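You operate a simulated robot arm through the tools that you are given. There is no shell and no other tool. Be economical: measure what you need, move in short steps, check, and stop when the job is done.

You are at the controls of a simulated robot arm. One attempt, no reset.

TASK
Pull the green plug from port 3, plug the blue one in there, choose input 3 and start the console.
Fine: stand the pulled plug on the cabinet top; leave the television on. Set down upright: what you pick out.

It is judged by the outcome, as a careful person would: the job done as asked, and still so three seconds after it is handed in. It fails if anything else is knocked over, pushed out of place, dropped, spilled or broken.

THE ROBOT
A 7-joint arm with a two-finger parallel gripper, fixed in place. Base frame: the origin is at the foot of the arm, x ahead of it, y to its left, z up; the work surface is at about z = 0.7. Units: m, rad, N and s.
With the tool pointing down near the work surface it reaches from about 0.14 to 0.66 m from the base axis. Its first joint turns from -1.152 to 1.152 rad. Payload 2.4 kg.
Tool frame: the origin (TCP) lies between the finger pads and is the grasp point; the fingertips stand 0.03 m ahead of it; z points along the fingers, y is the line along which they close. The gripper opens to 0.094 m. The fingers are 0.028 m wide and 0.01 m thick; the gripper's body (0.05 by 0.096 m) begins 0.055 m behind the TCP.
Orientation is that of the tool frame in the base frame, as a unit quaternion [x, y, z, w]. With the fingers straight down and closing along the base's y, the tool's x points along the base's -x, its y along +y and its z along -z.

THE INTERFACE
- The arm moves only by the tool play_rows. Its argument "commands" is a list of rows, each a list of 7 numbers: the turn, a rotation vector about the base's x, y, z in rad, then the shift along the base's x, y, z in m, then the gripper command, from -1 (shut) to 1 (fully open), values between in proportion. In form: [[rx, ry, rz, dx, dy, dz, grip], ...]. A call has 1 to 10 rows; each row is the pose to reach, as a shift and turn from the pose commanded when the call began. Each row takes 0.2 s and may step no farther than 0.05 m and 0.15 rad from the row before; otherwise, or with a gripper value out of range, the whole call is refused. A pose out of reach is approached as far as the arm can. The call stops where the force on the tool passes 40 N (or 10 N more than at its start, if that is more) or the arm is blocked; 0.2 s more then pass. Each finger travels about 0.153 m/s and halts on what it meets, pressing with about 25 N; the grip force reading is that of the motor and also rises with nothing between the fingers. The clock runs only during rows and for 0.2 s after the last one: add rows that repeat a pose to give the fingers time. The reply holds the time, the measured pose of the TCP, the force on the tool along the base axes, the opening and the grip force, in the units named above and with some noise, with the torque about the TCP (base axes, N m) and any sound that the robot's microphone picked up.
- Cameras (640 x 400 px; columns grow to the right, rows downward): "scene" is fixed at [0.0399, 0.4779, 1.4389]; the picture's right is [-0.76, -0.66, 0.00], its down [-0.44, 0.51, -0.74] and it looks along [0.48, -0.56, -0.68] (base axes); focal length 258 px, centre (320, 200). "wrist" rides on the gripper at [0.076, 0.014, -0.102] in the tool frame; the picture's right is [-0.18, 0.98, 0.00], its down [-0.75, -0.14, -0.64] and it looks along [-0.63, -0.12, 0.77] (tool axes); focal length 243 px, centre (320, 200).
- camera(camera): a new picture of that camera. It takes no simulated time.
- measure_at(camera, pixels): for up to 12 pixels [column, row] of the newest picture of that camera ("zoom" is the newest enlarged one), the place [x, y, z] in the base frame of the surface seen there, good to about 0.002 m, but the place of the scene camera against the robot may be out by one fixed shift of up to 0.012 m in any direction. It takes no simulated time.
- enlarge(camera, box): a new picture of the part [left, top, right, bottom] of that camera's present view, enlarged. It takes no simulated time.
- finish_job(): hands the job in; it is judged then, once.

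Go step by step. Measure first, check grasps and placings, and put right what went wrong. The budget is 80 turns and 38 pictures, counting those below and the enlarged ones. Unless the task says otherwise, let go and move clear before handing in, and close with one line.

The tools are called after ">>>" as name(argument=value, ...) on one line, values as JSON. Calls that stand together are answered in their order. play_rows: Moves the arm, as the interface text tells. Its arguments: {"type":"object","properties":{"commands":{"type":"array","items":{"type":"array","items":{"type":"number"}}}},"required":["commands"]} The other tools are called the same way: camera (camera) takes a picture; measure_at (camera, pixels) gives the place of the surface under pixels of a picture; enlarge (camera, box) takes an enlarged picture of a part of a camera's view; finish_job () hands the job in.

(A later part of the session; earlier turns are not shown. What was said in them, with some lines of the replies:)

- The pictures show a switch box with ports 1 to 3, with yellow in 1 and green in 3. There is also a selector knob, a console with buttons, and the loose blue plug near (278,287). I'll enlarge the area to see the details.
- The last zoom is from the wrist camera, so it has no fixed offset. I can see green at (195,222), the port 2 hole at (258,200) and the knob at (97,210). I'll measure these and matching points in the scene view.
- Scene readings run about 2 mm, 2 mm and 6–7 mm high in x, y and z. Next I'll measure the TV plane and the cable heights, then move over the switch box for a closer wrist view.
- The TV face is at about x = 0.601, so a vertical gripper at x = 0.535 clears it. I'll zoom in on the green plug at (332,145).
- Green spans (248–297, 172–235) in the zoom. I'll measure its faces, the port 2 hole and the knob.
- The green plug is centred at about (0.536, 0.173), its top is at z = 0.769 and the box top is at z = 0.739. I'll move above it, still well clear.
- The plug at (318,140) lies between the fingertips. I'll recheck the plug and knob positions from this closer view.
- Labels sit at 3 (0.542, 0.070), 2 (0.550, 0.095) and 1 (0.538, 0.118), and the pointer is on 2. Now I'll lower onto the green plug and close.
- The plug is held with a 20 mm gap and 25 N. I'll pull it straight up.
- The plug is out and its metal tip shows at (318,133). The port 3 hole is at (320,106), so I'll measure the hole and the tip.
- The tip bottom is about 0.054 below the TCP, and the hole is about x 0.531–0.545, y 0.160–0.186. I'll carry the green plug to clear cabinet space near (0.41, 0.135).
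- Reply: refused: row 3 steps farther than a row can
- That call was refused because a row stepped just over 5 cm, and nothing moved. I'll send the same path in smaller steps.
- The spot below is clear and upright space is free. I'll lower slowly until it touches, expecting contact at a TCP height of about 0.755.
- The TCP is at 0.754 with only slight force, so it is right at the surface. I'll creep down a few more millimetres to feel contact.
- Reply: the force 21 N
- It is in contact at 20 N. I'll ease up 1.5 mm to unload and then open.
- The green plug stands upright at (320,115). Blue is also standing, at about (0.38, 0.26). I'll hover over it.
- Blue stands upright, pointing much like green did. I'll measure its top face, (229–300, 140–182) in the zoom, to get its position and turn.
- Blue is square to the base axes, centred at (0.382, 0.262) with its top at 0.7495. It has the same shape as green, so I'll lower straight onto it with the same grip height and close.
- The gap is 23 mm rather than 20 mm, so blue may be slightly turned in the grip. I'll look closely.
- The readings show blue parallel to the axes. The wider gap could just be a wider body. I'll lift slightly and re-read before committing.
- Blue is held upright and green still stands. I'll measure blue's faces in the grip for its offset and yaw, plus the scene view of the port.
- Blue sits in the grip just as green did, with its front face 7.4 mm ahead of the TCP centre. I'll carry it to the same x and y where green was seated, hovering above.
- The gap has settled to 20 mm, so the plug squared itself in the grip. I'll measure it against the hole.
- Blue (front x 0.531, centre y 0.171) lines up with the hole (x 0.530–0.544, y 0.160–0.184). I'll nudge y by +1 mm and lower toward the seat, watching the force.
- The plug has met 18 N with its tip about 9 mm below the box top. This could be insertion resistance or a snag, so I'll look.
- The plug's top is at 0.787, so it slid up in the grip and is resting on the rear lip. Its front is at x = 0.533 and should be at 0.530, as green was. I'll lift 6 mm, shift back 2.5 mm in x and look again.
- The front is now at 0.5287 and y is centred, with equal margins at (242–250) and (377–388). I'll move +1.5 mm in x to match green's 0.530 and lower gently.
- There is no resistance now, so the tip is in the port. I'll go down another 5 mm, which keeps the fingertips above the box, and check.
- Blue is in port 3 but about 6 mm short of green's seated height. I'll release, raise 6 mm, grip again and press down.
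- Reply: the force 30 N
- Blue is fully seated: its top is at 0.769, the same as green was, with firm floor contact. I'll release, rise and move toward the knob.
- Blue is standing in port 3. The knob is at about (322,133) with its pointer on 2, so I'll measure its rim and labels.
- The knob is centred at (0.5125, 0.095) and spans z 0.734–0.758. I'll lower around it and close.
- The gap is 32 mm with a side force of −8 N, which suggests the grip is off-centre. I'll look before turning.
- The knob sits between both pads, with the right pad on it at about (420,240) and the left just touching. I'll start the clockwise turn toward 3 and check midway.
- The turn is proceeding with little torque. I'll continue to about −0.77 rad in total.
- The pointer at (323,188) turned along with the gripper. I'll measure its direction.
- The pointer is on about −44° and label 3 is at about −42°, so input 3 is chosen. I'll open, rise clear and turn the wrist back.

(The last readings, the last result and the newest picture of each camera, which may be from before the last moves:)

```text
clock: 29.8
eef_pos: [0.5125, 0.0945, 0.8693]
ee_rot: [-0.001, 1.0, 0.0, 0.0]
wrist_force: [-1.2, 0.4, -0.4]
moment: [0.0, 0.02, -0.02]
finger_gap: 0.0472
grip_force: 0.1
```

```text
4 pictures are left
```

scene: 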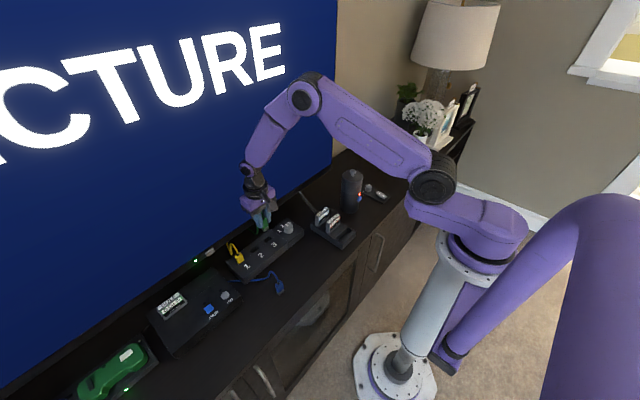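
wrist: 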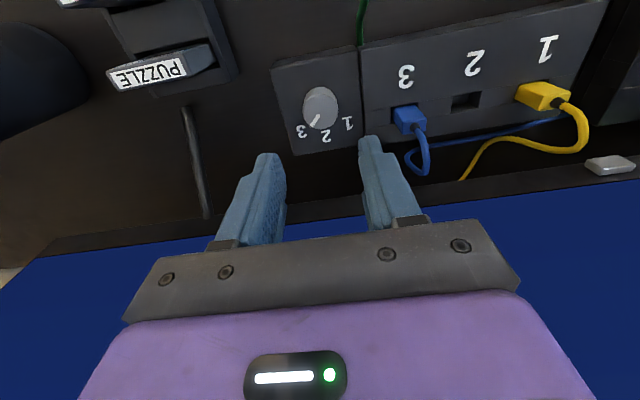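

The pointer at (315,122) is aimed at 3. Next is the ON button at (0.465, 0.382), so I'll close the fingers and travel there high up.

>>> measure_at(camera="wrist", pixels=[[319, 114], [312, 126], [302, 131], [409, 117], [420, 118]])

>>> play_rows(commands=[[0, 0, 0, -0.01, 0.04, 0, -0.5], [0, 0, 0, -0.02, 0.08, 0, -1], [0, 0, 0, -0.03, 0.12, 0, -1], [0, 0, 0, -0.04, 0.16, 0, -1], [0, 0, 0, -0.05, 0.2, 0, -1], [0, 0, 0, -0.055, 0.24, 0, -1], [0, 0, 0, -0.06, 0.265, 0, -1], [0, 0, 0, -0.06, 0.265, 0, -1]])

>>> camera(camera="wrist")

```text
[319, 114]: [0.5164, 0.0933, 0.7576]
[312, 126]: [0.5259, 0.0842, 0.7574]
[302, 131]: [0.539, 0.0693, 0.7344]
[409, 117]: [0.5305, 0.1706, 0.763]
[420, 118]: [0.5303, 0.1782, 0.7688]
```

```text
clock: 31.6
eef_pos: [0.4489, 0.3569, 0.8682]
ee_rot: [0.0, 1.0, 0.0, 0.001]
wrist_force: [0.3, 0.4, -0.1]
moment: [0.02, 0.04, 0.0]
finger_gap: 0.0
grip_force: 25.0
```

```text
3 pictures are left
```

wrist: 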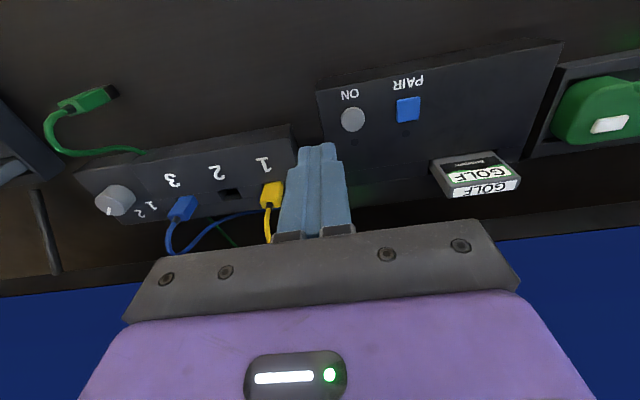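

The ON button is at (353,119), well apart from PAIR at (408,109). I'll measure the button centre, its rim and the panel around it.

>>> measure_at(camera="wrist", pixels=[[353, 119], [344, 120], [362, 118], [353, 110], [353, 128], [353, 138], [380, 122], [408, 109], [353, 103]])

```text
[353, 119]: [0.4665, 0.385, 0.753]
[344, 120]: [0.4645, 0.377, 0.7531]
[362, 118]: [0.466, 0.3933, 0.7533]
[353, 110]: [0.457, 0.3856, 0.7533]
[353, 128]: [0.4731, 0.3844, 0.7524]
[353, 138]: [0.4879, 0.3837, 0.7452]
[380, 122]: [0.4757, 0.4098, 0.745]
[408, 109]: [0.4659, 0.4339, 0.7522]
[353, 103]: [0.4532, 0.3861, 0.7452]
```

The button is centred at (0.465, 0.385) with its top at 0.753 and the panel at 0.745. I'll move over it and lower to just above.

>>> play_rows(commands=[[0, 0, 0, 0.014, 0.026, -0.02, -1], [0, 0, 0, 0.014, 0.026, -0.055, -1], [0, 0, 0, 0.014, 0.026, -0.08, -1], [0, 0, 0, 0.014, 0.026, -0.08, -1]])

```text
clock: 32.6
eef_pos: [0.4656, 0.3866, 0.7879]
ee_rot: [0.0, 1.0, 0.0, 0.0]
wrist_force: [0.7, -0.1, 0.2]
moment: [0.0, 0.02, 0.03]
finger_gap: 0.0001
grip_force: 25.1
```

The fingertips are about 5 mm above the ON button. I'll press in small steps and then come back up.

>>> play_rows(commands=[[0, 0, 0, 0, 0, -0.004, -1], [0, 0, 0, 0, 0, -0.006, -1], [0, 0, 0, 0, 0, -0.008, -1], [0, 0, 0, 0, 0, -0.009, -1]])

```text
clock: 33.6
eef_pos: [0.4656, 0.3854, 0.78]
ee_rot: [0.0, 1.0, 0.0, 0.0]
wrist_force: [0.4, -0.6, 0.1]
moment: [0.0, -0.04, 0.01]
finger_gap: 0.0
grip_force: 24.8
```

There is no force yet at a TCP height of 0.780. I'll continue down in 1 mm steps.

>>> play_rows(commands=[[0, 0, 0, 0, 0, -0.001, -1], [0, 0, 0, 0, 0, -0.002, -1], [0, 0, 0, 0, 0, -0.003, -1]])

```text
clock: 34.4
eef_pos: [0.4653, 0.3846, 0.7784]
ee_rot: [0.0, 1.0, 0.0, 0.0]
wrist_force: [-0.6, -1.1, 2.9]
moment: [-0.05, -0.01, 0.03]
finger_gap: 0.0
grip_force: 24.8
heard: click
```

A click was heard, so the button has been pressed. I'll rise clear and look at the scene.

>>> play_rows(commands=[[0, 0, 0, 0, 0, 0.02, -1], [0, 0, 0, 0, 0, 0.06, -1], [0, 0, 0, -0.03, -0.02, 0.1, -1], [0, 0, 0, -0.07, -0.04, 0.12, -1], [0, 0, 0, -0.1, -0.06, 0.14, -0.5], [0, 0, 0, -0.1, -0.06, 0.14, -0.5], [0, 0, 0, -0.1, -0.06, 0.14, -0.5]])

>>> camera(camera="scene")

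```text
refused: row 3 steps farther than a row can; nothing moved
```

```text
2 pictures are left
```

scene: 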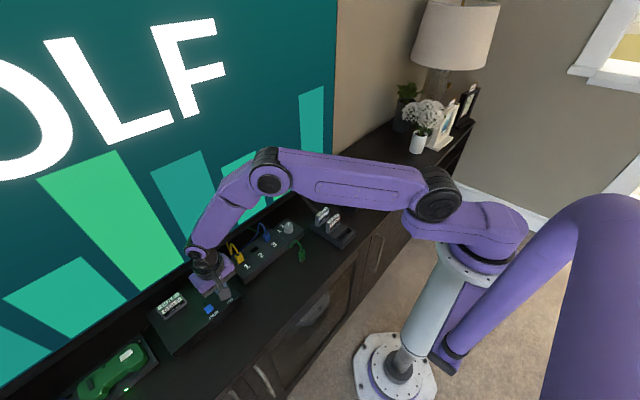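

The TV now shows GOLF, so the console is running on input 3. That move was refused for step size, so I'll retreat upward in smaller steps.

>>> play_rows(commands=[[0, 0, 0, 0, 0, 0.02, -1], [0, 0, 0, 0, 0, 0.06, -1], [0, 0, 0, 0, 0, 0.1, -1], [0, 0, 0, -0.02, -0.01, 0.12, -1], [0, 0, 0, -0.05, -0.03, 0.14, -0.8], [0, 0, 0, -0.05, -0.03, 0.14, -0.8]])

>>> camera(camera="scene")

```text
clock: 35.8
eef_pos: [0.4115, 0.3551, 0.9163]
ee_rot: [0.0, 1.0, 0.0, 0.001]
wrist_force: [0.5, 0.3, 0.3]
moment: [0.03, -0.01, -0.04]
finger_gap: 0.0095
grip_force: 0.0
```

```text
1 pictures are left
```

scene: 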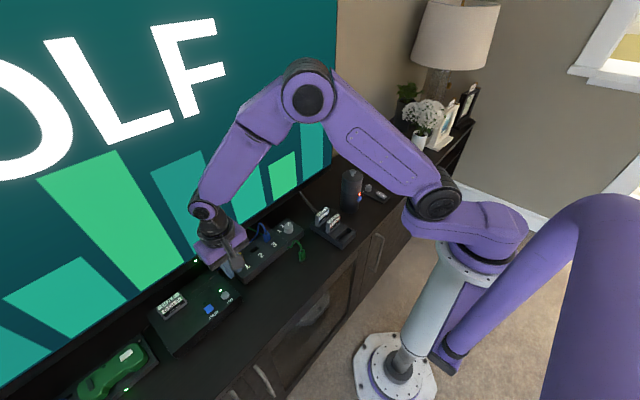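

The TV still shows GOLF, green stands on the cabinet at (301,252), blue is in port 3 at (264,235), and the arm is clear. I'm handing the job in.

>>> finish_job()

```text
The job is handed in.
```

The blue plug is in port 3, input 3 is chosen and the console is running with GOLF on the TV, which is still on; the green plug is standing upright on the cabinet top.
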